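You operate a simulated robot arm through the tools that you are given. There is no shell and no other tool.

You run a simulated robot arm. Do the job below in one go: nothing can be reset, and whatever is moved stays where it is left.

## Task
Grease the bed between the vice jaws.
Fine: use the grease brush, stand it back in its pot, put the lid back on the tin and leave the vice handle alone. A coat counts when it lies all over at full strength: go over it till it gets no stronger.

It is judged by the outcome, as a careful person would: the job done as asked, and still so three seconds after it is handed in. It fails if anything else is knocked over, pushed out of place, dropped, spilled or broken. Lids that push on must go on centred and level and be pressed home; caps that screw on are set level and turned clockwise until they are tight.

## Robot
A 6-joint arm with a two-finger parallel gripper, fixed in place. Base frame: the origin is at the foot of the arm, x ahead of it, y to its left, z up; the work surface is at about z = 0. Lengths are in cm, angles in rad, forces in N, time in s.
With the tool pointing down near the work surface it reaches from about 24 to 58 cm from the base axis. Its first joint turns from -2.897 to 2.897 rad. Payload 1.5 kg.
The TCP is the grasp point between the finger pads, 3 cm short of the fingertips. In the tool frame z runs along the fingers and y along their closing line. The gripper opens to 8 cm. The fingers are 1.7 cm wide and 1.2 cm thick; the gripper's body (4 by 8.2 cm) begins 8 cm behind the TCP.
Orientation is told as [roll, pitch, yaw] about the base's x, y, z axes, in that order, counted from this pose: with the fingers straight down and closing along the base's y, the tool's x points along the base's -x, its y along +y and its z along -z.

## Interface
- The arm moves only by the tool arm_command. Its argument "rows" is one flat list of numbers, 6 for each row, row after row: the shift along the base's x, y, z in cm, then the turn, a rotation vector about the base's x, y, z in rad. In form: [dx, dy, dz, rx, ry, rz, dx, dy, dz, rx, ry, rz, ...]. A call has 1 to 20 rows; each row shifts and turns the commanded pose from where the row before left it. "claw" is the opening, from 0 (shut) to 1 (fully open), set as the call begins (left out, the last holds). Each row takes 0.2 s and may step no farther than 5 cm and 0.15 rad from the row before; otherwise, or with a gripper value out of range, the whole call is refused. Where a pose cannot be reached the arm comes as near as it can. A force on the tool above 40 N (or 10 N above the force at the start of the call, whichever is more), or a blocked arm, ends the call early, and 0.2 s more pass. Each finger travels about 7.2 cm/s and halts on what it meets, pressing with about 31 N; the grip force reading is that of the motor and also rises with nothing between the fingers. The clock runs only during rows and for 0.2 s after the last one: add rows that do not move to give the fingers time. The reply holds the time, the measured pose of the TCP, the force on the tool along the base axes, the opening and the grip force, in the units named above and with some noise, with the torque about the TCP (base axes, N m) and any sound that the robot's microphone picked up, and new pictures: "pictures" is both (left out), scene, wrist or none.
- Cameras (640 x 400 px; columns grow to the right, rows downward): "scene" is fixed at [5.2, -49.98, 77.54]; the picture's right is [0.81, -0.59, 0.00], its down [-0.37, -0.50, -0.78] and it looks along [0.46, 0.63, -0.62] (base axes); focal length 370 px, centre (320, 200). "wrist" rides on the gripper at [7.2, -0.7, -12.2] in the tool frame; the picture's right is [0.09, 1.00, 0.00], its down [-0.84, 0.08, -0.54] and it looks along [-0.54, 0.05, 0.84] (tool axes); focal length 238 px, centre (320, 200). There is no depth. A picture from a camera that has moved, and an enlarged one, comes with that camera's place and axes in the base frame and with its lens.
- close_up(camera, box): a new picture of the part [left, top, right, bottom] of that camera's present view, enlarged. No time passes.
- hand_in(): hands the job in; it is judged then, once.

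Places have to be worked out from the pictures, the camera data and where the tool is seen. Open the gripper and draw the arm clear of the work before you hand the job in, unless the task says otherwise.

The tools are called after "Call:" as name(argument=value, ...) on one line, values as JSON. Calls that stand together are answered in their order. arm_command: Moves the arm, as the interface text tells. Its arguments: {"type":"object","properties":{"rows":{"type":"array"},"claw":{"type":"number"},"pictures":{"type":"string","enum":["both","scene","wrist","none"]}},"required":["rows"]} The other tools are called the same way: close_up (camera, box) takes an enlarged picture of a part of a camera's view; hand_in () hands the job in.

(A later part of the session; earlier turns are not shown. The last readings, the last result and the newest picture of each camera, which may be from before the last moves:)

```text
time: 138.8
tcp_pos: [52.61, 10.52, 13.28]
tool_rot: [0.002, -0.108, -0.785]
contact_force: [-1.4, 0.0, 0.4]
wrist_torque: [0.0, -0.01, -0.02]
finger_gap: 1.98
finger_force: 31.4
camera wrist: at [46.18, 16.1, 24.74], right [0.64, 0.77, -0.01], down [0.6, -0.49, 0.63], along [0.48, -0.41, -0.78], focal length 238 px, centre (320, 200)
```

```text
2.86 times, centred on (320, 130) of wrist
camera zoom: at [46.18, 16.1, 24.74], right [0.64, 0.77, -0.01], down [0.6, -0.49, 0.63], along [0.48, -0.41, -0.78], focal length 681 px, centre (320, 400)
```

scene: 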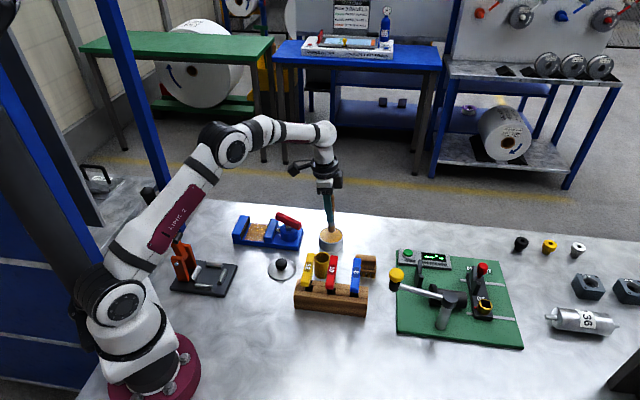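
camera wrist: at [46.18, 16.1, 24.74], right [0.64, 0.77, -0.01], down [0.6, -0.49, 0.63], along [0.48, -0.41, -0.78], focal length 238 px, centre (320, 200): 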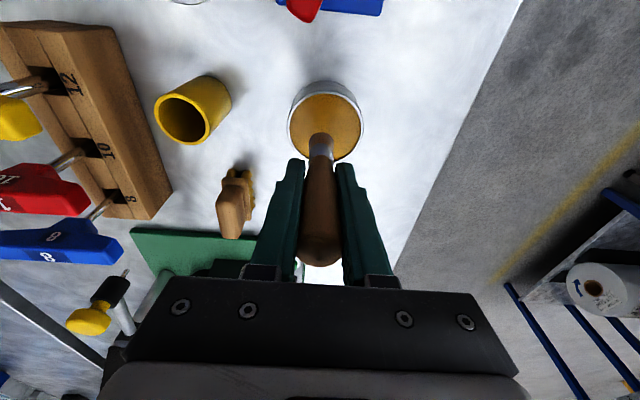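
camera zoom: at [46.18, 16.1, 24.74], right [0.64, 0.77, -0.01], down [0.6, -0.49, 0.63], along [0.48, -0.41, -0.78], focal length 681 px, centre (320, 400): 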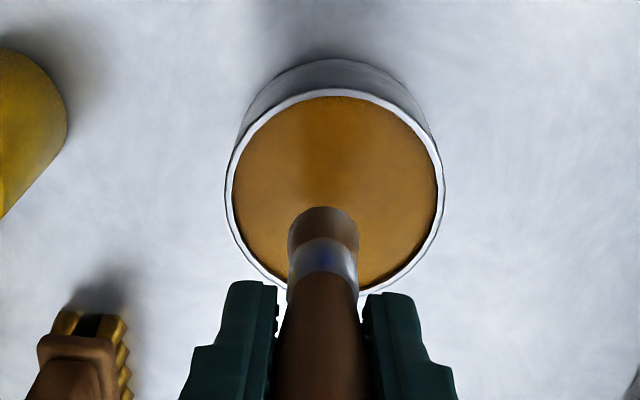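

The brush is above the tin but slightly off-centre, so I'll nudge it toward the middle and lower to the grease gently.

Call:
arm_command(rows=[-0.3, 0.5, 0, 0, 0, 0, 0, 0, -0.5, 0, 0, 0, 0, 0, -0.5, 0, 0, 0, 0, 0, -0.3, 0, 0, 0, 0, 0, 0, 0, 0, 0], pictures="none")

Call:
arm_command(rows=[0, 0, -0.1, 0, 0, 0, 0, 0, 0, 0, 0, 0], pictures="none")

Call:
arm_command(rows=[0, 0, -0.1, 0, 0, 0, 0, 0, 0, 0, 0, 0], pictures="none")

Call:
close_up(camera="scene", box=[290, 180, 370, 260])

```text
time: 140.0
tcp_pos: [52.28, 11.01, 12.15]
tool_rot: [0.002, -0.108, -0.786]
contact_force: [-0.1, 0.8, -0.3]
wrist_torque: [-0.01, 0.03, -0.02]
finger_gap: 1.94
finger_force: 30.9
```

```text
time: 140.6
tcp_pos: [52.31, 10.99, 12.16]
tool_rot: [0.003, -0.107, -0.785]
contact_force: [-0.1, 0.4, 0.3]
wrist_torque: [0.0, 0.0, -0.02]
finger_gap: 1.99
finger_force: 30.9
```

```text
time: 141.2
tcp_pos: [52.48, 11.1, 11.92]
tool_rot: [0.003, -0.107, -0.785]
contact_force: [0.1, 0.0, -0.2]
wrist_torque: [-0.05, -0.03, -0.01]
finger_gap: 1.97
finger_force: 31.2
```

```text
5.00 times, centred on (330, 220) of scene
camera zoom: at [5.2, -49.98, 77.54], right [0.81, -0.59, 0.0], down [-0.37, -0.5, -0.78], along [0.46, 0.63, -0.62], focal length 1852 px, centre (270, 100)
```

zoom: 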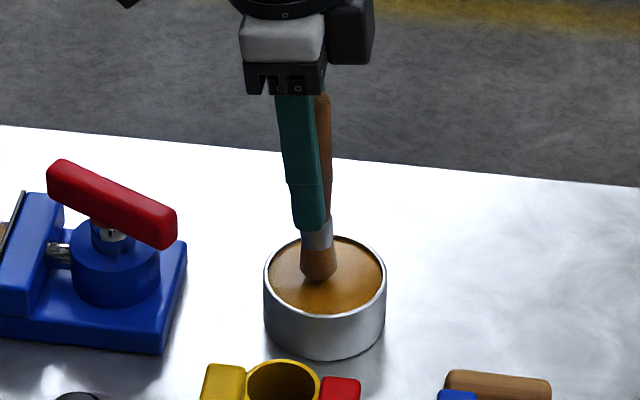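

Nearly touching now. A few more small steps down until contact.

Call:
arm_command(rows=[0, 0, -0.1, 0, 0, 0, 0, 0, 0, 0, 0, 0], pictures="none")

Call:
arm_command(rows=[0, 0, -0.08, 0, 0, 0, 0, 0, 0, 0, 0, 0], pictures="none")

Call:
arm_command(rows=[0, 0, -0.08, 0, 0, 0, 0, 0, 0, 0, 0, 0], pictures="none")

Call:
arm_command(rows=[0, 0, -0.08, 0, 0, 0, 0, 0, 0, 0, 0, 0], pictures="none")

```text
time: 141.8
tcp_pos: [52.32, 10.96, 11.75]
tool_rot: [0.002, -0.107, -0.786]
contact_force: [-0.9, -0.5, 0.5]
wrist_torque: [-0.04, 0.01, 0.01]
finger_gap: 1.98
finger_force: 30.7
```

```text
time: 142.4
tcp_pos: [52.34, 10.98, 11.69]
tool_rot: [0.002, -0.105, -0.785]
contact_force: [0.9, -0.3, -1.1]
wrist_torque: [-0.01, -0.04, 0.04]
finger_gap: 1.95
finger_force: 31.1
```

```text
time: 143.0
tcp_pos: [52.42, 10.9, 11.7]
tool_rot: [0.001, -0.108, -0.784]
contact_force: [-0.1, 0.4, 0.0]
wrist_torque: [-0.01, 0.0, -0.01]
finger_gap: 1.97
finger_force: 30.9
```

```text
time: 143.6
tcp_pos: [52.26, 10.97, 11.54]
tool_rot: [0.001, -0.107, -0.785]
contact_force: [0.0, 0.1, -0.2]
wrist_torque: [0.02, 0.01, 0.01]
finger_gap: 1.97
finger_force: 31.1
```

Still no force; I'll continue stepping down.

Call:
arm_command(rows=[0, 0, -0.08, 0, 0, 0, 0, 0, 0, 0, 0, 0], pictures="none")

Call:
arm_command(rows=[0, 0, -0.08, 0, 0, 0, 0, 0, 0, 0, 0, 0], pictures="none")

Call:
close_up(camera="scene", box=[290, 180, 370, 260])

```text
time: 144.2
tcp_pos: [52.32, 10.97, 11.53]
tool_rot: [0.002, -0.106, -0.785]
contact_force: [0.2, -0.9, 0.0]
wrist_torque: [-0.01, 0.03, 0.01]
finger_gap: 1.96
finger_force: 31.1
```

```text
time: 144.8
tcp_pos: [52.27, 10.89, 11.48]
tool_rot: [0.002, -0.106, -0.784]
contact_force: [-0.3, 0.7, 2.9]
wrist_torque: [0.07, 0.07, 0.0]
finger_gap: 1.98
finger_force: 30.8
```

```text
5.00 times, centred on (330, 220) of scene
camera zoom: at [5.2, -49.98, 77.54], right [0.81, -0.59, 0.0], down [-0.37, -0.5, -0.78], along [0.46, 0.63, -0.62], focal length 1852 px, centre (270, 100)
```

zoom: 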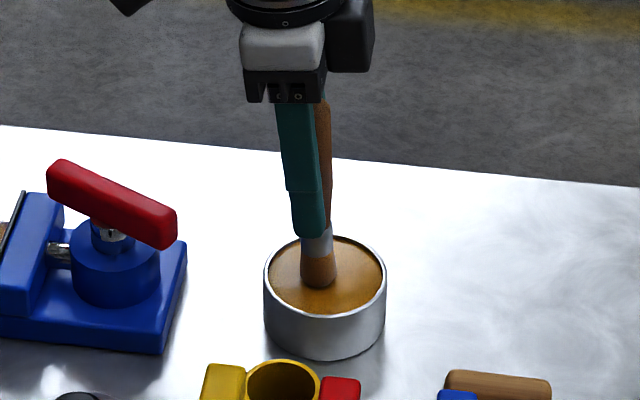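

Contact made with the grease. I'll hold it a moment, lift out, and return above the bed on the moving jaw side for the fourth pass.

Call:
arm_command(rows=[0, 0, -0.04, 0, 0, 0, 0, 0, 0, 0, 0, 0, 0, 0, 0.5, 0, 0, 0, 0, 0, 2.5, 0, 0, 0, 0, 0, 3, 0, 0, 0, 0, 0, 2.5, 0, 0, 0, -1.987, 2.657, 0, 0, 0, 0, -1.987, 2.657, 0, 0, 0, 0, -1.987, 2.657, 0, 0, 0, 0, -1.987, 2.657, 0, 0, 0, 0, -1.987, 2.657, 0, 0, 0, 0, -1.987, 2.657, 0, 0, 0, 0, 0, 0, -3, 0, 0, 0, 0, 0, -3, 0, 0, 0, 0, 0, -2.4, 0, 0, 0, 0, 0, -0.7, 0, 0, 0, 0, 0, 0, 0, 0, 0], pictures="none")

Call:
close_up(camera="wrist", box=[200, 20, 440, 200])

Call:
close_up(camera="scene", box=[220, 190, 320, 260])

```text
time: 148.4
tcp_pos: [40.6, 27.1, 10.69]
tool_rot: [0.002, -0.107, -0.786]
contact_force: [-0.4, 0.1, 0.6]
wrist_torque: [0.01, -0.02, -0.01]
finger_gap: 1.99
finger_force: 31.3
```

```text
2.22 times, centred on (320, 110) of wrist
camera zoom: at [34.09, 32.65, 22.05], right [0.64, 0.77, -0.01], down [0.6, -0.49, 0.63], along [0.48, -0.41, -0.78], focal length 530 px, centre (320, 400)
```

zoom: 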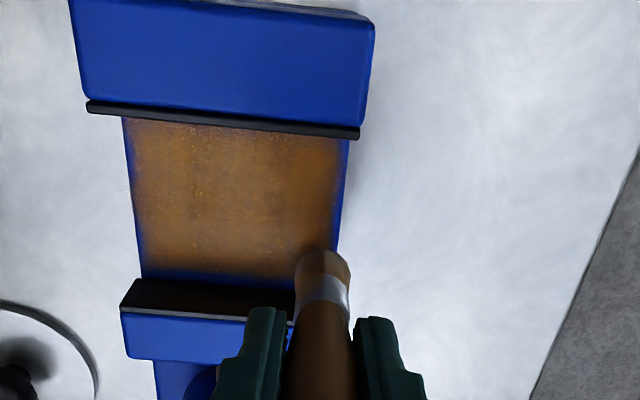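

```text
5.71 times, centred on (270, 225) of scene
camera zoom: at [5.2, -49.98, 77.54], right [0.81, -0.59, 0.0], down [-0.37, -0.5, -0.78], along [0.46, 0.63, -0.62], focal length 2117 px, centre (606, 57)
```

zoom: 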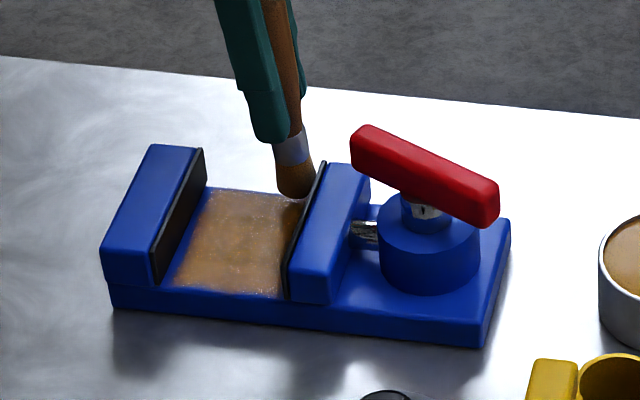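

The tip is about 1.27 cm from the moving jaw plate, so it just clears. I'll feel down to the bed.

Call:
arm_command(rows=[0, 0, -0.5, 0, 0, 0, 0, 0, -0.3, 0, 0, 0, 0, 0, 0, 0, 0, 0], pictures="none")

Call:
arm_command(rows=[0, 0, -0.08, 0, 0, 0, 0, 0, 0, 0, 0, 0], pictures="none")

Call:
arm_command(rows=[0, 0, -0.08, 0, 0, 0, 0, 0, 0, 0, 0, 0], pictures="none")

Call:
arm_command(rows=[0, 0, -0.06, 0, 0, 0, 0, 0, 0, 0, 0, 0], pictures="none")

```text
time: 149.2
tcp_pos: [40.52, 27.18, 10.03]
tool_rot: [0.001, -0.106, -0.785]
contact_force: [0.3, -0.2, -1.9]
wrist_torque: [0.0, 0.02, 0.02]
finger_gap: 1.97
finger_force: 30.6
```

```text
time: 149.8
tcp_pos: [40.47, 27.04, 9.87]
tool_rot: [0.004, -0.106, -0.785]
contact_force: [0.0, 1.0, 1.4]
wrist_torque: [0.04, 0.03, -0.02]
finger_gap: 1.98
finger_force: 30.8
```

```text
time: 150.4
tcp_pos: [40.49, 27.03, 9.95]
tool_rot: [0.006, -0.106, -0.787]
contact_force: [0.8, -0.5, 15.6]
wrist_torque: [-0.07, -0.06, 0.0]
finger_gap: 1.98
finger_force: 30.8
```

```text
time: 151.0
tcp_pos: [40.24, 27.02, 9.8]
tool_rot: [0.003, -0.107, -0.785]
contact_force: [0.4, -0.8, 24.1]
wrist_torque: [-0.01, -0.01, -0.03]
finger_gap: 1.99
finger_force: 30.5
```

Contact established (15–24 N). I'll ease up and sweep along the moving jaw.

Call:
arm_command(rows=[0, 0, 0.05, 0, 0, 0, -0.45, -0.45, 0, 0, 0, 0, -0.45, -0.45, 0, 0, 0, 0, -0.45, -0.45, 0, 0, 0, 0], pictures="none")

Call:
arm_command(rows=[-0.45, -0.45, -0.01, 0, 0, 0, -0.45, -0.45, 0, 0, 0, 0, -0.45, -0.45, -0.01, 0, 0, 0], pictures="none")

Call:
arm_command(rows=[-0.45, -0.45, -0.01, 0, 0, 0, -0.45, -0.45, 0, 0, 0, 0, -0.45, -0.45, -0.01, 0, 0, 0, -0.45, -0.45, 0, 0, 0, 0], pictures="none")

Call:
close_up(camera="wrist", box=[200, 20, 440, 200])

Call:
close_up(camera="scene", box=[220, 190, 320, 260])

```text
time: 152.0
tcp_pos: [39.02, 25.56, 9.82]
tool_rot: [0.004, -0.106, -0.784]
contact_force: [3.7, 3.7, 13.7]
wrist_torque: [0.28, -0.28, -0.02]
finger_gap: 1.95
finger_force: 31.0
```

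```text
time: 152.8
tcp_pos: [37.49, 24.24, 9.74]
tool_rot: [0.002, -0.106, -0.786]
contact_force: [0.6, 1.6, 4.1]
wrist_torque: [0.11, -0.1, -0.04]
finger_gap: 1.95
finger_force: 30.7
```

```text
time: 153.8
tcp_pos: [35.88, 22.49, 9.76]
tool_rot: [0.001, -0.107, -0.787]
contact_force: [-0.8, 0.9, -1.2]
wrist_torque: [0.04, 0.02, 0.02]
finger_gap: 1.95
finger_force: 31.1
```

```text
2.22 times, centred on (320, 110) of wrist
camera zoom: at [29.39, 28.11, 21.14], right [0.64, 0.77, -0.01], down [0.6, -0.49, 0.63], along [0.48, -0.41, -0.78], focal length 530 px, centre (320, 400)
```

zoom: 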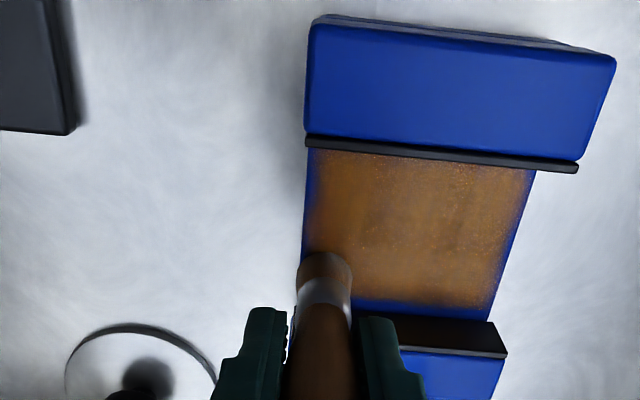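

```text
5.71 times, centred on (270, 225) of scene
camera zoom: at [5.2, -49.98, 77.54], right [0.81, -0.59, 0.0], down [-0.37, -0.5, -0.78], along [0.46, 0.63, -0.62], focal length 2117 px, centre (606, 57)
```

zoom: 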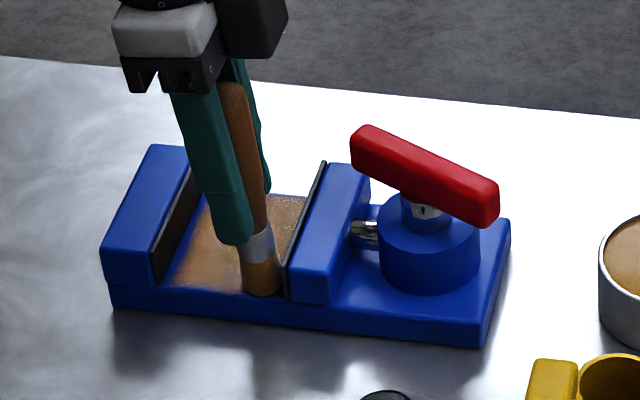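

Good coverage; contact faded at the very end. I'll step over 0.85 cm, lower 0.06 cm and sweep back with a slight downward ramp.

Call:
arm_command(rows=[-0.3, 0.3, -0.04, 0, 0, 0, -0.3, 0.3, -0.04, 0, 0, 0, 0.45, 0.45, -0.01, 0, 0, 0, 0.45, 0.45, -0.01, 0, 0, 0], pictures="none")

Call:
arm_command(rows=[0.45, 0.45, -0.01, 0, 0, 0, 0.45, 0.45, 0, 0, 0, 0, 0.45, 0.45, -0.01, 0, 0, 0, 0.45, 0.45, 0, 0, 0, 0], pictures="none")

Call:
arm_command(rows=[0.45, 0.45, -0.01, 0, 0, 0, 0.45, 0.45, 0, 0, 0, 0, 0.45, 0.45, -0.01, 0, 0, 0, 0.45, 0.45, 0, 0, 0, 0], pictures="none")

```text
time: 154.8
tcp_pos: [36.36, 24.13, 9.65]
tool_rot: [0.002, -0.106, -0.786]
contact_force: [-6.7, -6.0, 23.5]
wrist_torque: [-0.42, 0.5, 0.05]
finger_gap: 1.97
finger_force: 30.8
```

```text
time: 155.8
tcp_pos: [37.87, 25.77, 9.69]
tool_rot: [0.003, -0.107, -0.785]
contact_force: [-1.7, -1.3, 5.4]
wrist_torque: [-0.1, 0.09, 0.0]
finger_gap: 1.99
finger_force: 30.3
```

```text
time: 156.8
tcp_pos: [39.79, 27.62, 9.67]
tool_rot: [0.002, -0.108, -0.786]
contact_force: [-1.8, -1.9, 6.6]
wrist_torque: [-0.15, 0.15, 0.0]
finger_gap: 1.96
finger_force: 30.7
```

Good steady contact. Next line back toward the near edge.

Call:
arm_command(rows=[-0.3, 0.3, -0.01, 0, 0, 0, -0.3, 0.3, 0, 0, 0, 0, -0.45, -0.45, -0.01, 0, 0, 0, -0.45, -0.45, 0, 0, 0, 0], pictures="none")

Call:
arm_command(rows=[-0.45, -0.45, -0.01, 0, 0, 0, -0.45, -0.45, -0.01, 0, 0, 0, -0.45, -0.45, -0.01, 0, 0, 0, -0.45, -0.45, 0, 0, 0, 0], pictures="none")

Call:
arm_command(rows=[-0.45, -0.45, -0.01, 0, 0, 0, -0.45, -0.45, -0.01, 0, 0, 0, -0.45, -0.45, -0.01, 0, 0, 0, -0.3, -0.3, 0, 0, 0, 0], pictures="none")

Call:
close_up(camera="wrist", box=[200, 20, 440, 200])

```text
time: 157.8
tcp_pos: [38.31, 27.42, 9.63]
tool_rot: [0.005, -0.108, -0.786]
contact_force: [3.4, 4.1, 15.4]
wrist_torque: [0.3, -0.24, -0.04]
finger_gap: 1.98
finger_force: 31.3
```

```text
time: 158.8
tcp_pos: [36.45, 25.53, 9.59]
tool_rot: [0.004, -0.108, -0.787]
contact_force: [5.6, 6.3, 21.6]
wrist_torque: [0.43, -0.46, 0.02]
finger_gap: 1.99
finger_force: 31.0
```

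```text
time: 159.8
tcp_pos: [34.81, 23.78, 9.63]
tool_rot: [0.003, -0.105, -0.785]
contact_force: [1.6, 3.1, 9.6]
wrist_torque: [0.2, -0.17, -0.01]
finger_gap: 1.93
finger_force: 30.5
```

```text
2.22 times, centred on (320, 110) of wrist
camera zoom: at [28.36, 29.36, 20.9], right [0.64, 0.77, -0.01], down [0.6, -0.49, 0.63], along [0.48, -0.41, -0.78], focal length 530 px, centre (320, 400)
```

zoom: 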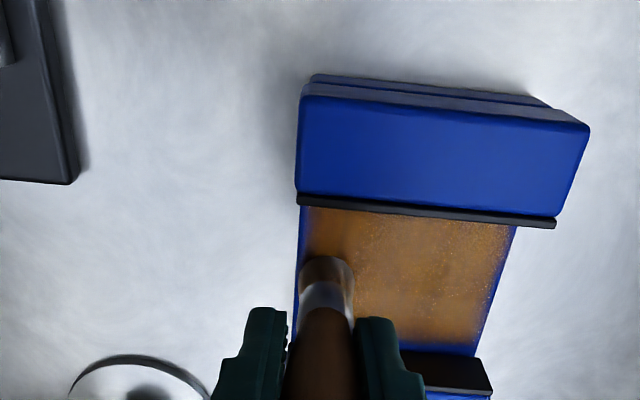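

Contact is good. Next line, one more step toward the fixed jaw.

Call:
arm_command(rows=[-0.3, 0.3, -0.01, 0, 0, 0, -0.3, 0.3, 0, 0, 0, 0, 0.45, 0.45, -0.01, 0, 0, 0, 0.45, 0.45, 0, 0, 0, 0], pictures="none")

Call:
arm_command(rows=[0.45, 0.45, -0.01, 0, 0, 0, 0.45, 0.45, -0.01, 0, 0, 0, 0.45, 0.45, -0.01, 0, 0, 0, 0.45, 0.45, 0, 0, 0, 0], pictures="none")

Call:
arm_command(rows=[0.45, 0.45, -0.01, 0, 0, 0, 0.45, 0.45, -0.01, 0, 0, 0, 0.45, 0.45, 0, 0, 0, 0, 0.3, 0.3, 0, 0, 0, 0], pictures="none")

Call:
close_up(camera="wrist", box=[200, 20, 440, 200])

```text
time: 160.8
tcp_pos: [35.06, 25.34, 9.5]
tool_rot: [0.003, -0.107, -0.786]
contact_force: [-1.3, -2.8, 6.7]
wrist_torque: [-0.14, 0.12, 0.03]
finger_gap: 1.98
finger_force: 30.9
```

```text
time: 161.8
tcp_pos: [36.91, 27.06, 9.44]
tool_rot: [0.0, -0.105, -0.784]
contact_force: [-6.5, -5.4, 22.5]
wrist_torque: [-0.42, 0.47, -0.01]
finger_gap: 2.0
finger_force: 31.2
```

```text
time: 162.8
tcp_pos: [38.64, 28.82, 9.61]
tool_rot: [0.004, -0.109, -0.785]
contact_force: [-0.1, -0.3, -0.3]
wrist_torque: [0.02, -0.03, -0.04]
finger_gap: 1.99
finger_force: 30.6
```

```text
2.22 times, centred on (320, 110) of wrist
camera zoom: at [32.09, 34.36, 20.94], right [0.64, 0.77, -0.01], down [0.6, -0.49, 0.63], along [0.48, -0.41, -0.78], focal length 530 px, centre (320, 400)
```

zoom: 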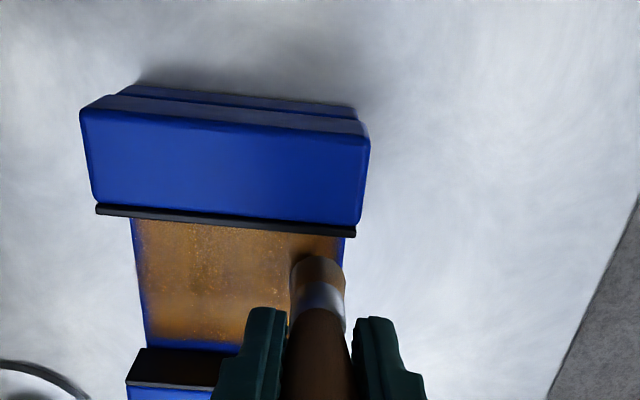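

I'll lower 0.05 cm and do the next line, then the last one beside the fixed jaw.

Call:
arm_command(rows=[-0.3, 0.3, -0.05, 0, 0, 0, -0.3, 0.3, -0.02, 0, 0, 0, -0.45, -0.45, -0.01, 0, 0, 0, -0.45, -0.45, 0, 0, 0, 0], pictures="none")

Call:
arm_command(rows=[-0.45, -0.45, -0.01, 0, 0, 0, -0.45, -0.45, -0.01, 0, 0, 0, -0.45, -0.45, -0.01, 0, 0, 0, -0.45, -0.45, 0, 0, 0, 0], pictures="none")

Call:
arm_command(rows=[-0.45, -0.45, -0.01, 0, 0, 0, -0.45, -0.45, -0.01, 0, 0, 0, -0.45, -0.45, -0.01, 0, 0, 0, -0.3, -0.3, 0, 0, 0, 0], pictures="none")

Call:
close_up(camera="wrist", box=[200, 20, 440, 200])

Call:
close_up(camera="scene", box=[220, 190, 320, 260])

```text
time: 163.8
tcp_pos: [37.1, 28.37, 9.35]
tool_rot: [0.003, -0.105, -0.785]
contact_force: [1.8, 1.5, 7.1]
wrist_torque: [0.13, -0.04, 0.02]
finger_gap: 1.99
finger_force: 30.9
```

```text
time: 164.8
tcp_pos: [35.36, 26.58, 9.4]
tool_rot: [0.003, -0.106, -0.787]
contact_force: [7.8, 5.8, 24.1]
wrist_torque: [0.39, -0.52, 0.01]
finger_gap: 2.02
finger_force: 31.2
```

```text
time: 165.8
tcp_pos: [33.65, 24.96, 9.3]
tool_rot: [0.001, -0.107, -0.786]
contact_force: [1.9, 2.6, 7.9]
wrist_torque: [0.23, -0.1, 0.02]
finger_gap: 1.97
finger_force: 31.3
```

```text
2.22 times, centred on (320, 110) of wrist
camera zoom: at [27.11, 30.51, 20.66], right [0.64, 0.77, -0.01], down [0.6, -0.49, 0.63], along [0.48, -0.41, -0.78], focal length 530 px, centre (320, 400)
```

zoom: 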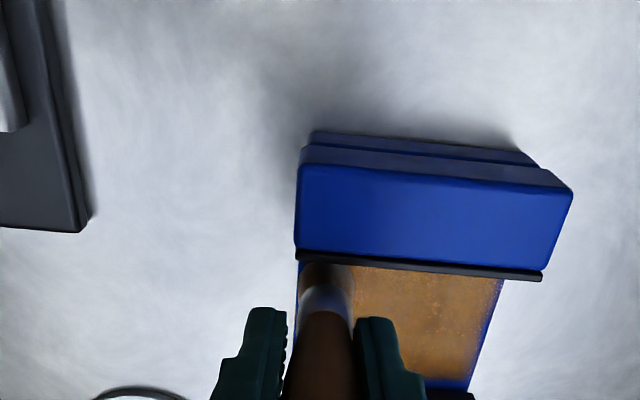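

```text
5.71 times, centred on (270, 225) of scene
camera zoom: at [5.2, -49.98, 77.54], right [0.81, -0.59, 0.0], down [-0.37, -0.5, -0.78], along [0.46, 0.63, -0.62], focal length 2117 px, centre (606, 57)
```

zoom: 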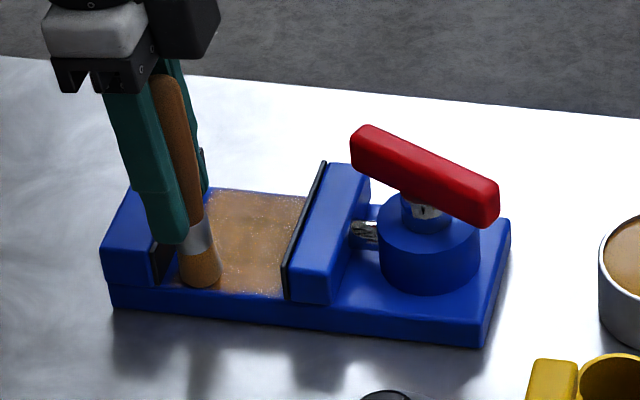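

The brush is right beside the fixed jaw now. I'll sweep back along this same line and then lift for inspection.

Call:
arm_command(rows=[0, 0, -0.02, 0, 0, 0, 0.45, 0.45, -0.01, 0, 0, 0, 0.45, 0.45, 0, 0, 0, 0, 0.45, 0.45, -0.01, 0, 0, 0], pictures="none")

Call:
arm_command(rows=[0.45, 0.45, -0.01, 0, 0, 0, 0.45, 0.45, 0, 0, 0, 0, 0.45, 0.45, -0.01, 0, 0, 0, 0.45, 0.45, 0, 0, 0, 0], pictures="none")

Call:
arm_command(rows=[0.45, 0.45, -0.01, 0, 0, 0, 0.45, 0.45, 0, 0, 0, 0, 0.3, 0.3, 0, 0, 0, 0, 0, 0, 0.5, 0, 0, 0, 0, 0, 2, 0, 0, 0, 0, 0, 3, 0, 0, 0, 0, 0, 4, 0, 0, 0, 0, 0, 3.5, 0, 0, 0, 0.5, -2, 0, 0, 0, 0, -1.6, -1, 0, 0, 0, 0, 0, 0, 0, 0, 0, 0], pictures="none")

Call:
close_up(camera="scene", box=[243, 220, 271, 243])

Call:
close_up(camera="wrist", box=[290, 60, 360, 120])

Call:
close_up(camera="scene", box=[230, 205, 300, 250])

```text
time: 166.8
tcp_pos: [35.03, 26.39, 9.41]
tool_rot: [0.002, -0.107, -0.785]
contact_force: [-0.1, -0.4, -0.1]
wrist_torque: [-0.01, 0.02, 0.01]
finger_gap: 1.96
finger_force: 30.9
```

```text
time: 167.8
tcp_pos: [36.86, 28.18, 9.32]
tool_rot: [0.002, -0.108, -0.785]
contact_force: [-0.9, -1.9, 7.8]
wrist_torque: [-0.12, 0.09, -0.01]
finger_gap: 2.01
finger_force: 30.8
```

```text
time: 170.2
tcp_pos: [36.85, 26.4, 22.33]
tool_rot: [0.001, -0.107, -0.784]
contact_force: [0.0, 0.0, 1.0]
wrist_torque: [0.01, 0.0, 0.0]
finger_gap: 1.98
finger_force: 30.7
```

```text
16.00 times, centred on (257, 232) of scene
camera zoom: at [5.2, -49.98, 77.54], right [0.81, -0.59, 0.0], down [-0.37, -0.5, -0.78], along [0.46, 0.63, -0.62], focal length 5927 px, centre (1328, -304)
```

zoom: 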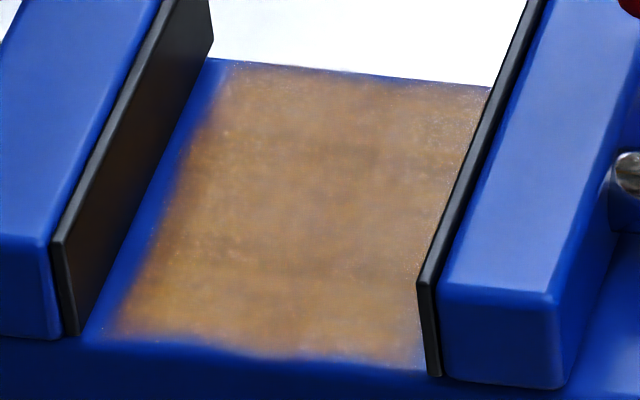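

```text
6.67 times, centred on (325, 90) of wrist
camera zoom: at [30.32, 31.89, 33.6], right [0.64, 0.77, -0.01], down [0.6, -0.49, 0.63], along [0.48, -0.41, -0.78], focal length 1589 px, centre (287, 933)
```

zoom: 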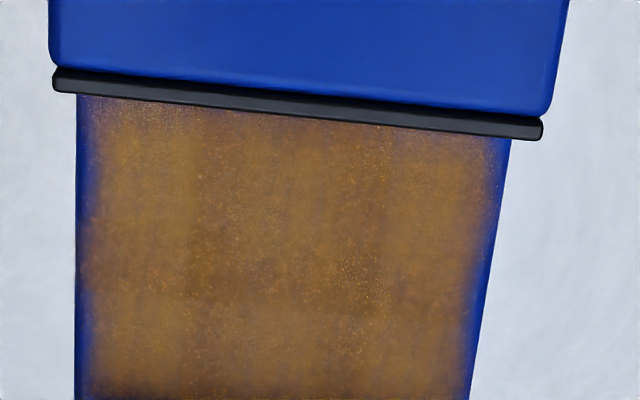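

```text
8.89 times, centred on (265, 228) of scene
camera zoom: at [5.2, -49.98, 77.54], right [0.81, -0.59, 0.0], down [-0.37, -0.5, -0.78], along [0.46, 0.63, -0.62], focal length 3293 px, centre (809, -44)
```

zoom: 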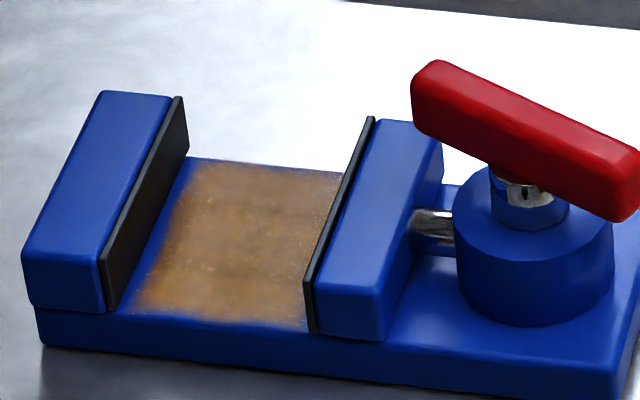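

There's no visible change from the previous pass, so the coat is all over and at full strength. Now I'll check the brush's lean before returning it to its pot.

Call:
close_up(camera="scene", box=[210, 110, 310, 220])

Call:
close_up(camera="wrist", box=[220, 110, 420, 270])

Call:
close_up(camera="scene", box=[280, 220, 390, 310])

```text
3.64 times, centred on (260, 165) of scene
camera zoom: at [5.2, -49.98, 77.54], right [0.81, -0.59, 0.0], down [-0.37, -0.5, -0.78], along [0.46, 0.63, -0.62], focal length 1347 px, centre (538, 327)
```

zoom: 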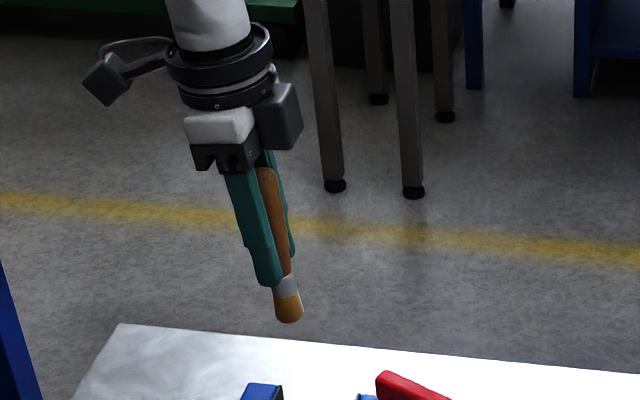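

```text
2.50 times, centred on (320, 190) of wrist
camera zoom: at [30.32, 31.89, 33.6], right [0.64, 0.77, -0.01], down [0.6, -0.49, 0.63], along [0.48, -0.41, -0.78], focal length 596 px, centre (320, 225)
```

zoom: 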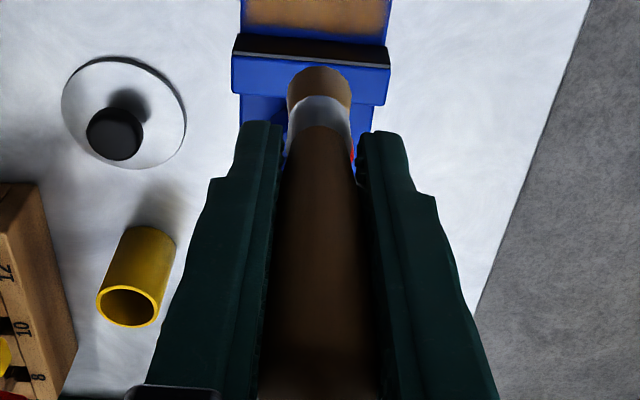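

```text
4.44 times, centred on (335, 265) of scene
camera zoom: at [5.2, -49.98, 77.54], right [0.81, -0.59, 0.0], down [-0.37, -0.5, -0.78], along [0.46, 0.63, -0.62], focal length 1646 px, centre (253, -89)
```

zoom: 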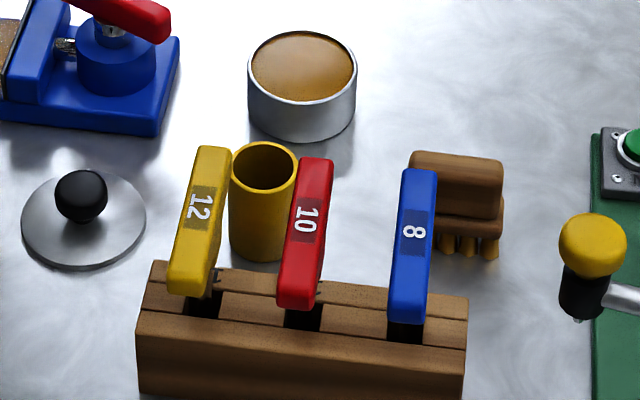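

The brush is within 1° of vertical, and about 7.6 cm now extends below the TCP because it slid up in the grip. I'll turn the gripper back to zero yaw while carrying the brush high over to the pot.

Call:
arm_command(rows=[0.846, -2.909, 0, 0, 0, 0.0982, 0.846, -2.909, 0, 0, 0, 0.0982, 0.846, -2.909, 0, 0, 0, 0.0982, 0.846, -2.909, 0, 0, 0, 0.0982, 0.846, -2.909, 0, 0, 0, 0.0982, 0.846, -2.909, 0, 0, 0, 0.0982, 0.846, -2.909, 0, 0, 0, 0.0982, 0.848, -2.907, 0, 0, 0, 0.0976, 0, 0, 0, 0, 0, 0], pictures="both")

Call:
close_up(camera="wrist", box=[220, 60, 420, 220])

Call:
close_up(camera="scene", box=[270, 160, 380, 290])

```text
time: 172.2
tcp_pos: [43.6, 2.94, 22.03]
tool_rot: [0.001, -0.106, 0.001]
contact_force: [0.3, 0.0, 0.6]
wrist_torque: [-0.02, -0.01, 0.01]
finger_gap: 1.98
finger_force: 31.3
camera wrist: at [35.22, 2.31, 33.42], right [-0.09, 1.0, -0.01], down [0.77, 0.08, 0.63], along [0.63, 0.05, -0.78], focal length 238 px, centre (320, 200)
```

scene: 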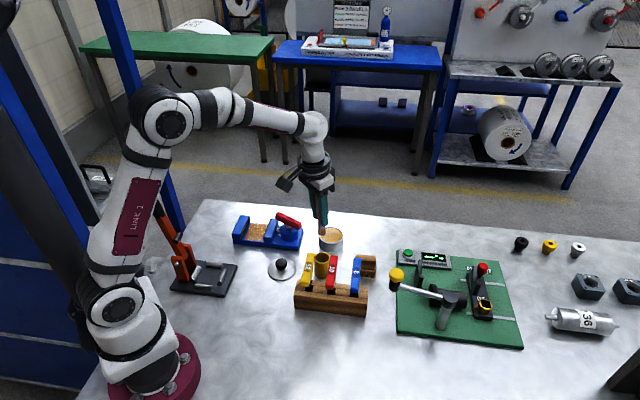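
wrist: 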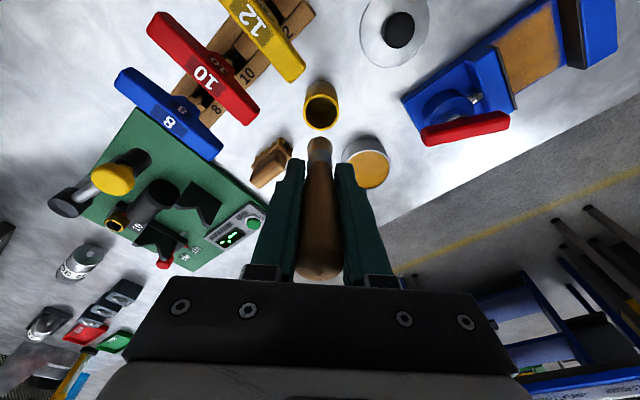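

```text
2.50 times, centred on (320, 140) of wrist
camera zoom: at [35.22, 2.31, 33.42], right [-0.09, 1.0, -0.01], down [0.77, 0.08, 0.63], along [0.63, 0.05, -0.78], focal length 596 px, centre (320, 350)
```

zoom: 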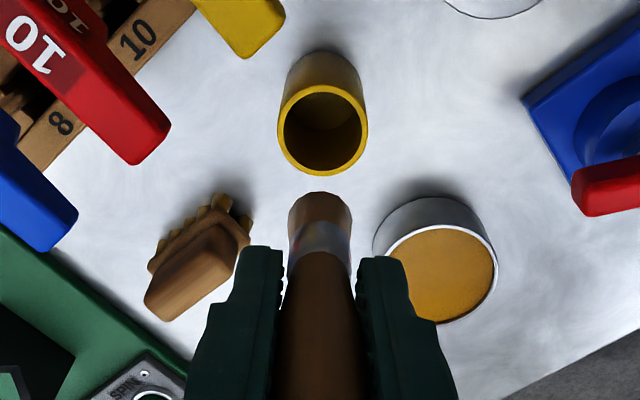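

```text
3.08 times, centred on (325, 225) of scene
camera zoom: at [5.2, -49.98, 77.54], right [0.81, -0.59, 0.0], down [-0.37, -0.5, -0.78], along [0.46, 0.63, -0.62], focal length 1140 px, centre (305, 123)
```

zoom: 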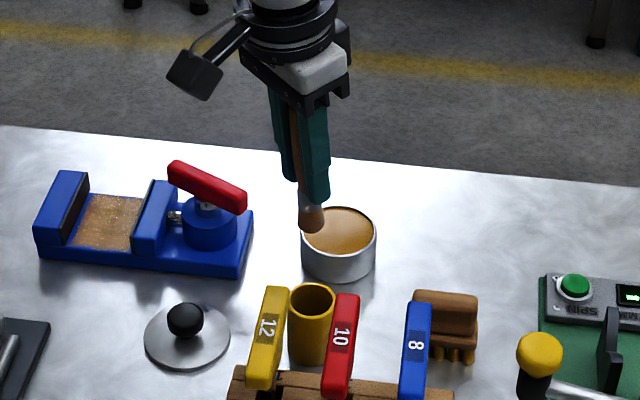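

The pot rim and the brush tip nearly line up; the tip is about 0.2 cm too far in x. I'll shift back and lower to just above the rim for a closer check.

Call:
arm_command(rows=[-0.2, -0.03, -2, 0, 0, 0, 0, 0, -2, 0, 0, 0, 0, 0, -1.5, 0, 0, 0, 0, 0, 0, 0, 0, 0], pictures="none")

Call:
close_up(camera="wrist", box=[220, 60, 420, 220])

Call:
close_up(camera="scene", box=[285, 190, 365, 280])

```text
time: 173.2
tcp_pos: [43.33, 2.91, 16.62]
tool_rot: [0.001, -0.106, 0.001]
contact_force: [0.2, -0.5, -0.6]
wrist_torque: [0.01, 0.01, 0.02]
finger_gap: 1.95
finger_force: 30.7
```

```text
2.50 times, centred on (320, 140) of wrist
camera zoom: at [34.88, 2.3, 27.93], right [-0.09, 1.0, -0.01], down [0.77, 0.08, 0.63], along [0.63, 0.05, -0.78], focal length 596 px, centre (320, 350)
```

zoom: 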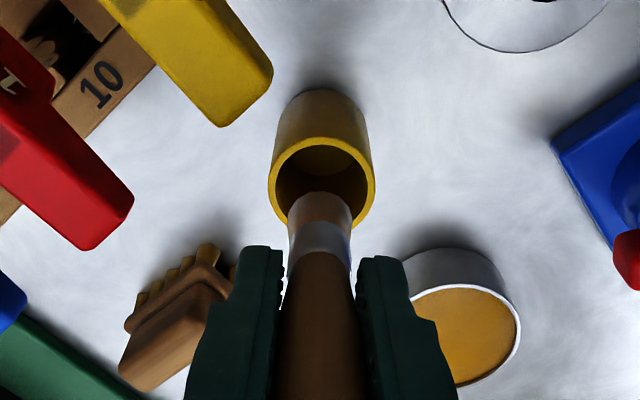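

```text
4.44 times, centred on (325, 235) of scene
camera zoom: at [5.2, -49.98, 77.54], right [0.81, -0.59, 0.0], down [-0.37, -0.5, -0.78], along [0.46, 0.63, -0.62], focal length 1646 px, centre (298, 44)
```

zoom: 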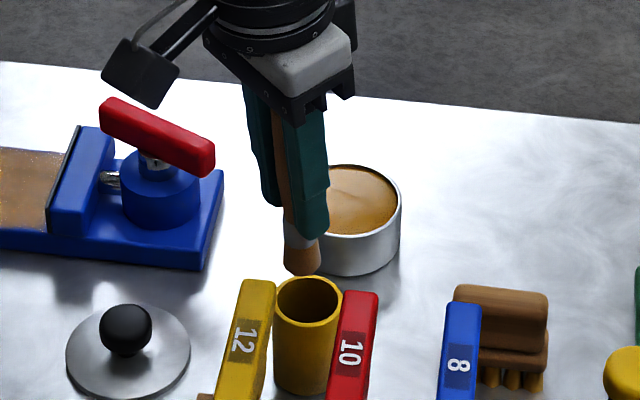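

The tip is about 2.7 cm above the rim. I'll zoom the scene camera for a more accurate lateral comparison.

Call:
close_up(camera="scene", box=[305, 225, 345, 275])

Call:
close_up(camera="wrist", box=[280, 100, 360, 180])

```text
8.00 times, centred on (325, 250) of scene
camera zoom: at [5.2, -49.98, 77.54], right [0.81, -0.59, 0.0], down [-0.37, -0.5, -0.78], along [0.46, 0.63, -0.62], focal length 2964 px, centre (280, -200)
```

zoom: 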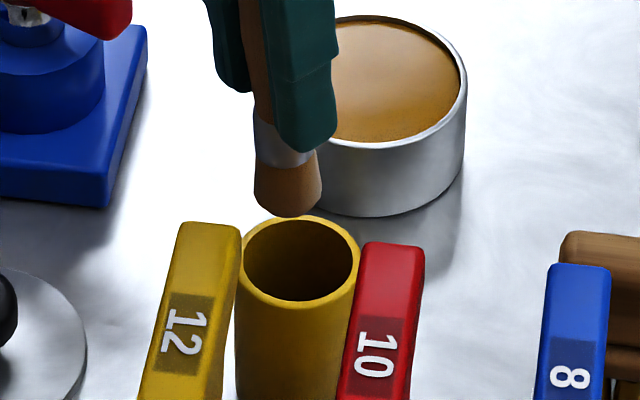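

```text
5.00 times, centred on (320, 140) of wrist
camera zoom: at [34.88, 2.3, 27.93], right [-0.09, 1.0, -0.01], down [0.77, 0.08, 0.63], along [0.63, 0.05, -0.78], focal length 1192 px, centre (320, 500)
```

zoom: 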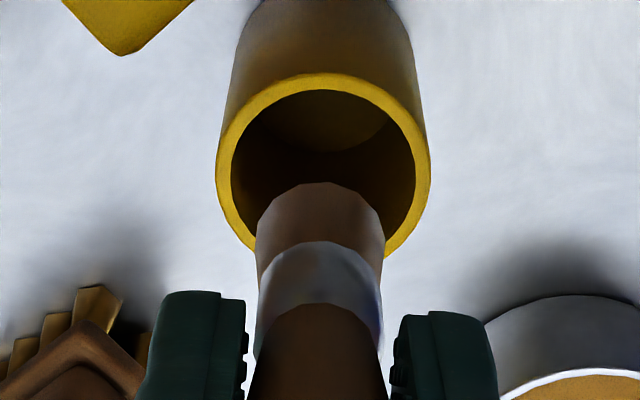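

The scene view shows the tip about 0.33 cm to the left of the rim centre, which is almost entirely an x offset. I'll shift +0.35 in x, lower 1.4 cm and re-check.

Call:
arm_command(rows=[0.35, 0, 0, 0, 0, 0, 0, 0, -0.8, 0, 0, 0, 0, 0, -0.6, 0, 0, 0, 0, 0, 0, 0, 0, 0], pictures="none")

Call:
close_up(camera="scene", box=[305, 225, 345, 275])

Call:
close_up(camera="wrist", box=[280, 100, 360, 180])

```text
time: 174.2
tcp_pos: [43.74, 3.05, 15.37]
tool_rot: [0.002, -0.108, 0.0]
contact_force: [0.1, -0.3, 0.0]
wrist_torque: [0.0, -0.05, 0.02]
finger_gap: 1.96
finger_force: 30.6
```

```text
8.00 times, centred on (325, 250) of scene
camera zoom: at [5.2, -49.98, 77.54], right [0.81, -0.59, 0.0], down [-0.37, -0.5, -0.78], along [0.46, 0.63, -0.62], focal length 2964 px, centre (280, -200)
```

zoom: 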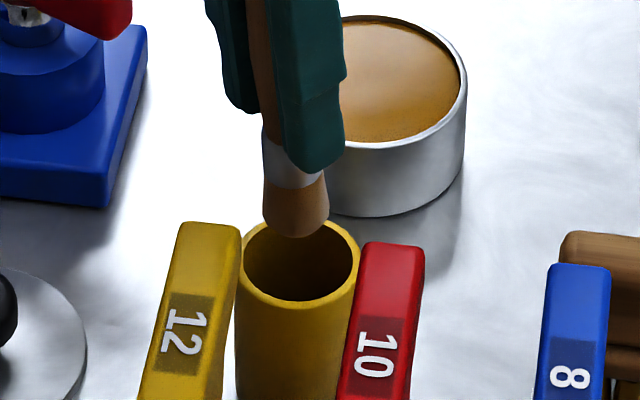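

```text
5.00 times, centred on (320, 140) of wrist
camera zoom: at [35.28, 2.41, 26.7], right [-0.09, 1.0, -0.01], down [0.77, 0.08, 0.63], along [0.63, 0.05, -0.78], focal length 1192 px, centre (320, 500)
```

zoom: 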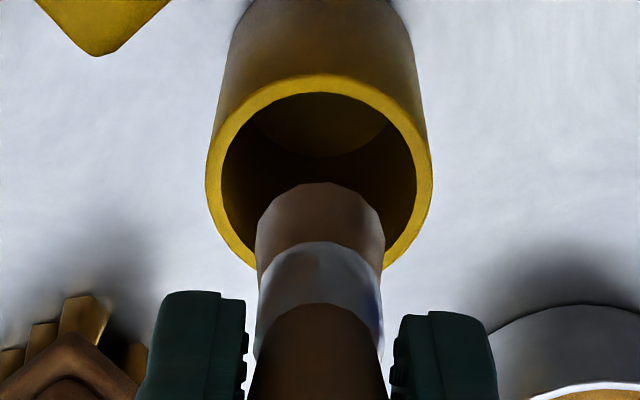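

The tip is nearly concentric with the rim (within about 0.1 cm). I'll nudge -0.08 in y and lower to the rim plane for a last check.

Call:
arm_command(rows=[0.03, -0.08, -0.5, 0, 0, 0, 0, 0, -0.5, 0, 0, 0, 0, 0, 0, 0, 0, 0], pictures="none")

Call:
close_up(camera="scene", box=[305, 225, 345, 275])

Call:
close_up(camera="wrist", box=[280, 100, 360, 180])

```text
time: 175.0
tcp_pos: [43.87, 3.12, 14.24]
tool_rot: [0.0, -0.107, 0.0]
contact_force: [0.6, -0.6, -0.5]
wrist_torque: [0.01, -0.02, 0.01]
finger_gap: 1.97
finger_force: 30.8
```

```text
8.00 times, centred on (325, 250) of scene
camera zoom: at [5.2, -49.98, 77.54], right [0.81, -0.59, 0.0], down [-0.37, -0.5, -0.78], along [0.46, 0.63, -0.62], focal length 2964 px, centre (280, -200)
```

zoom: 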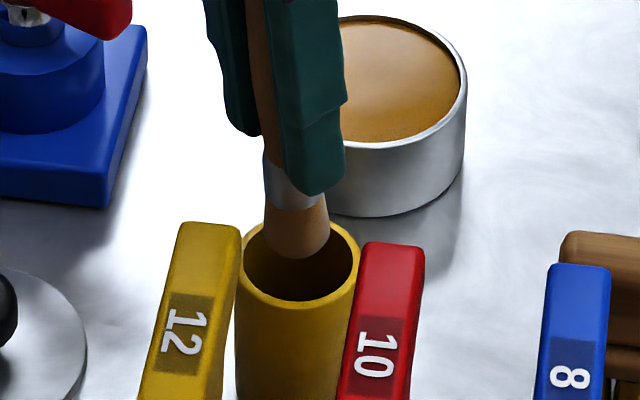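

```text
5.00 times, centred on (320, 140) of wrist
camera zoom: at [35.35, 2.44, 25.65], right [-0.09, 1.0, -0.01], down [0.77, 0.08, 0.63], along [0.63, 0.05, -0.78], focal length 1192 px, centre (320, 500)
```

zoom: 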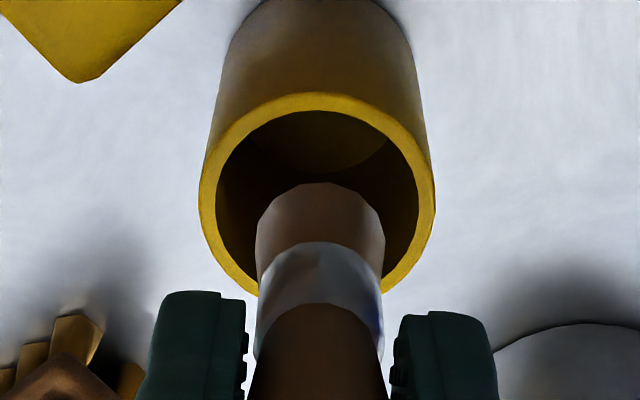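

Laterally it's centred to within 0.1 cm, and the tip seems to be about 1 cm above the rim. I'll nudge -0.08 in y and lower in small steps, watching the force in case it touches the rim.

Call:
arm_command(rows=[0, -0.08, -0.3, 0, 0, 0, 0, 0, -0.4, 0, 0, 0, 0, 0, -0.3, 0, 0, 0], pictures="none")

Call:
close_up(camera="scene", box=[305, 225, 345, 275])

Call:
close_up(camera="wrist", box=[280, 100, 360, 180])

```text
time: 175.8
tcp_pos: [43.77, 2.94, 13.26]
tool_rot: [0.002, -0.106, 0.001]
contact_force: [-1.2, -0.1, 0.6]
wrist_torque: [0.03, -0.05, 0.02]
finger_gap: 1.94
finger_force: 31.3
```

```text
8.00 times, centred on (325, 250) of scene
camera zoom: at [5.2, -49.98, 77.54], right [0.81, -0.59, 0.0], down [-0.37, -0.5, -0.78], along [0.46, 0.63, -0.62], focal length 2964 px, centre (280, -200)
```

zoom: 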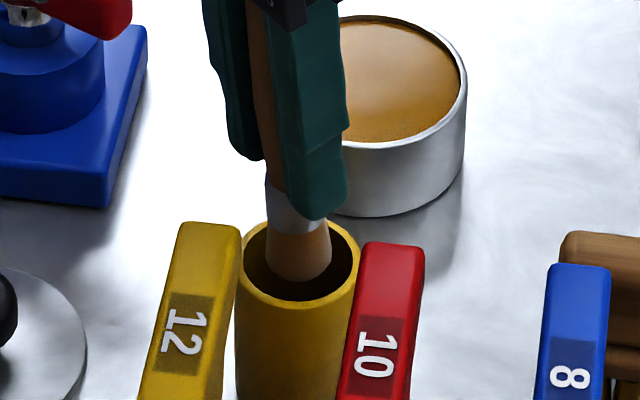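

```text
5.00 times, centred on (320, 140) of wrist
camera zoom: at [35.35, 2.34, 24.65], right [-0.09, 1.0, -0.01], down [0.77, 0.08, 0.63], along [0.63, 0.05, -0.78], focal length 1192 px, centre (320, 500)
```

zoom: 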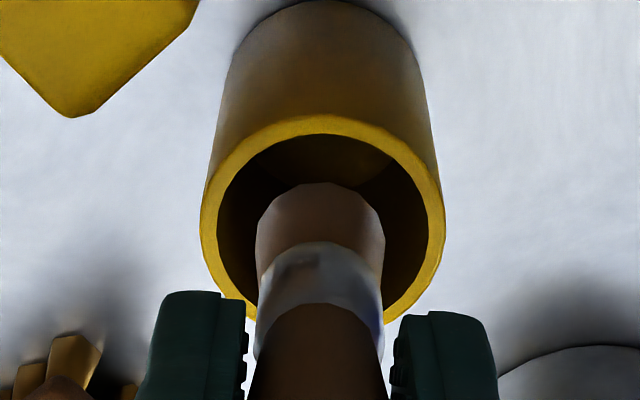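

The tip is entering the pot concentrically. I'll continue down in small steps, with a slight -0.12 x correction.

Call:
arm_command(rows=[-0.12, 0.03, -0.3, 0, 0, 0, 0, 0, -0.4, 0, 0, 0, 0, 0, -0.4, 0, 0, 0], pictures="none")

Call:
arm_command(rows=[0, 0, -0.4, 0, 0, 0, 0, 0, -0.4, 0, 0, 0], pictures="none")

Call:
close_up(camera="scene", box=[305, 225, 345, 275])

Call:
close_up(camera="wrist", box=[280, 100, 360, 180])

```text
time: 176.6
tcp_pos: [43.79, 2.93, 12.3]
tool_rot: [0.002, -0.108, 0.0]
contact_force: [-0.5, -0.7, 0.2]
wrist_torque: [0.01, 0.0, 0.01]
finger_gap: 1.97
finger_force: 30.4
```

```text
time: 177.2
tcp_pos: [43.84, 2.96, 11.43]
tool_rot: [0.004, -0.107, 0.0]
contact_force: [0.2, 0.1, 0.1]
wrist_torque: [0.01, -0.01, -0.01]
finger_gap: 1.97
finger_force: 30.7
```

```text
8.00 times, centred on (325, 250) of scene
camera zoom: at [5.2, -49.98, 77.54], right [0.81, -0.59, 0.0], down [-0.37, -0.5, -0.78], along [0.46, 0.63, -0.62], focal length 2964 px, centre (280, -200)
```

zoom: 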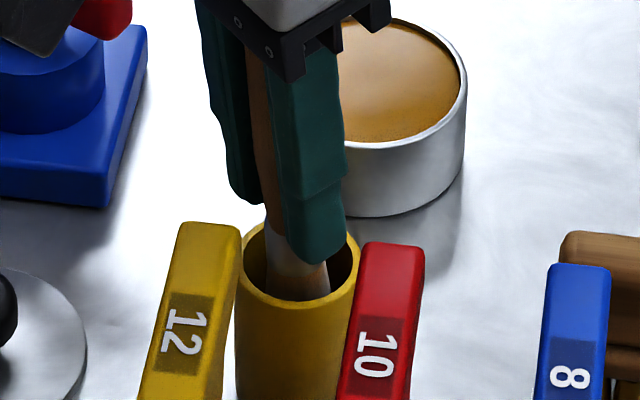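

```text
5.00 times, centred on (320, 140) of wrist
camera zoom: at [35.27, 2.25, 22.8], right [-0.09, 1.0, -0.01], down [0.77, 0.08, 0.63], along [0.63, 0.05, -0.78], focal length 1192 px, centre (320, 500)
```

zoom: 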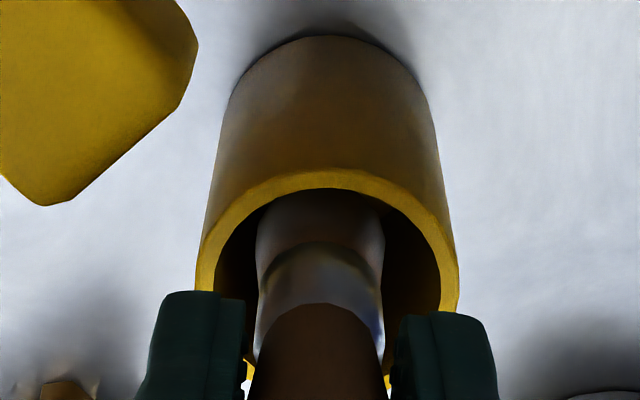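

The brush is going in freely with no contact force. I'll continue down until the fingertips are just above the rim.

Call:
arm_command(rows=[0, 0.06, -0.4, 0, 0, 0, 0, 0, -0.4, 0, 0, 0, 0, 0, 0, 0, 0, 0], pictures="none")

Call:
arm_command(rows=[0, 0, -0.3, 0, 0, 0, 0, 0, -0.3, 0, 0, 0, 0, 0, 0, 0, 0, 0], pictures="none")

Call:
close_up(camera="scene", box=[305, 215, 345, 275])

Call:
close_up(camera="wrist", box=[270, 100, 370, 200])

```text
time: 178.0
tcp_pos: [43.73, 2.9, 10.63]
tool_rot: [0.002, -0.106, -0.001]
contact_force: [1.0, 0.0, -0.6]
wrist_torque: [0.04, 0.0, -0.04]
finger_gap: 1.98
finger_force: 31.4
```

```text
time: 178.8
tcp_pos: [43.83, 2.81, 10.07]
tool_rot: [0.001, -0.106, 0.0]
contact_force: [-0.5, -0.9, -0.2]
wrist_torque: [0.0, 0.01, -0.01]
finger_gap: 1.98
finger_force: 30.9
```

```text
6.67 times, centred on (325, 245) of scene
camera zoom: at [5.2, -49.98, 77.54], right [0.81, -0.59, 0.0], down [-0.37, -0.5, -0.78], along [0.46, 0.63, -0.62], focal length 2470 px, centre (287, -100)
```

zoom: 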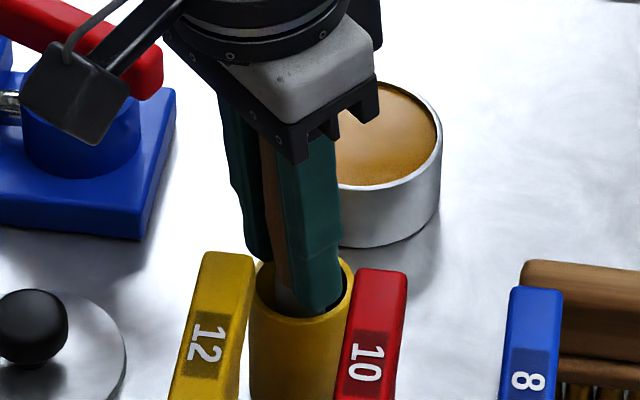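

```text
4.00 times, centred on (320, 150) of wrist
camera zoom: at [35.35, 2.3, 21.33], right [-0.09, 1.0, -0.01], down [0.77, 0.08, 0.63], along [0.63, 0.05, -0.78], focal length 953 px, centre (320, 400)
```

zoom: 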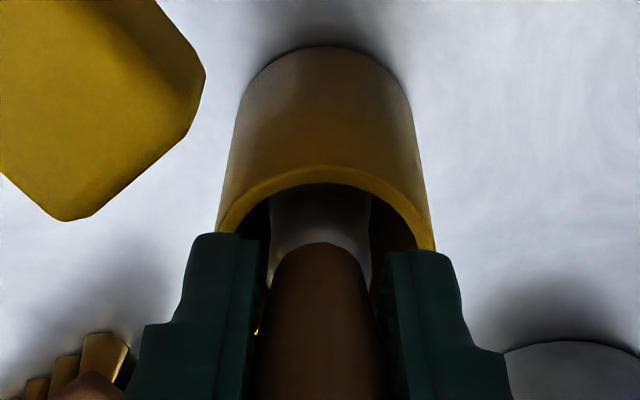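

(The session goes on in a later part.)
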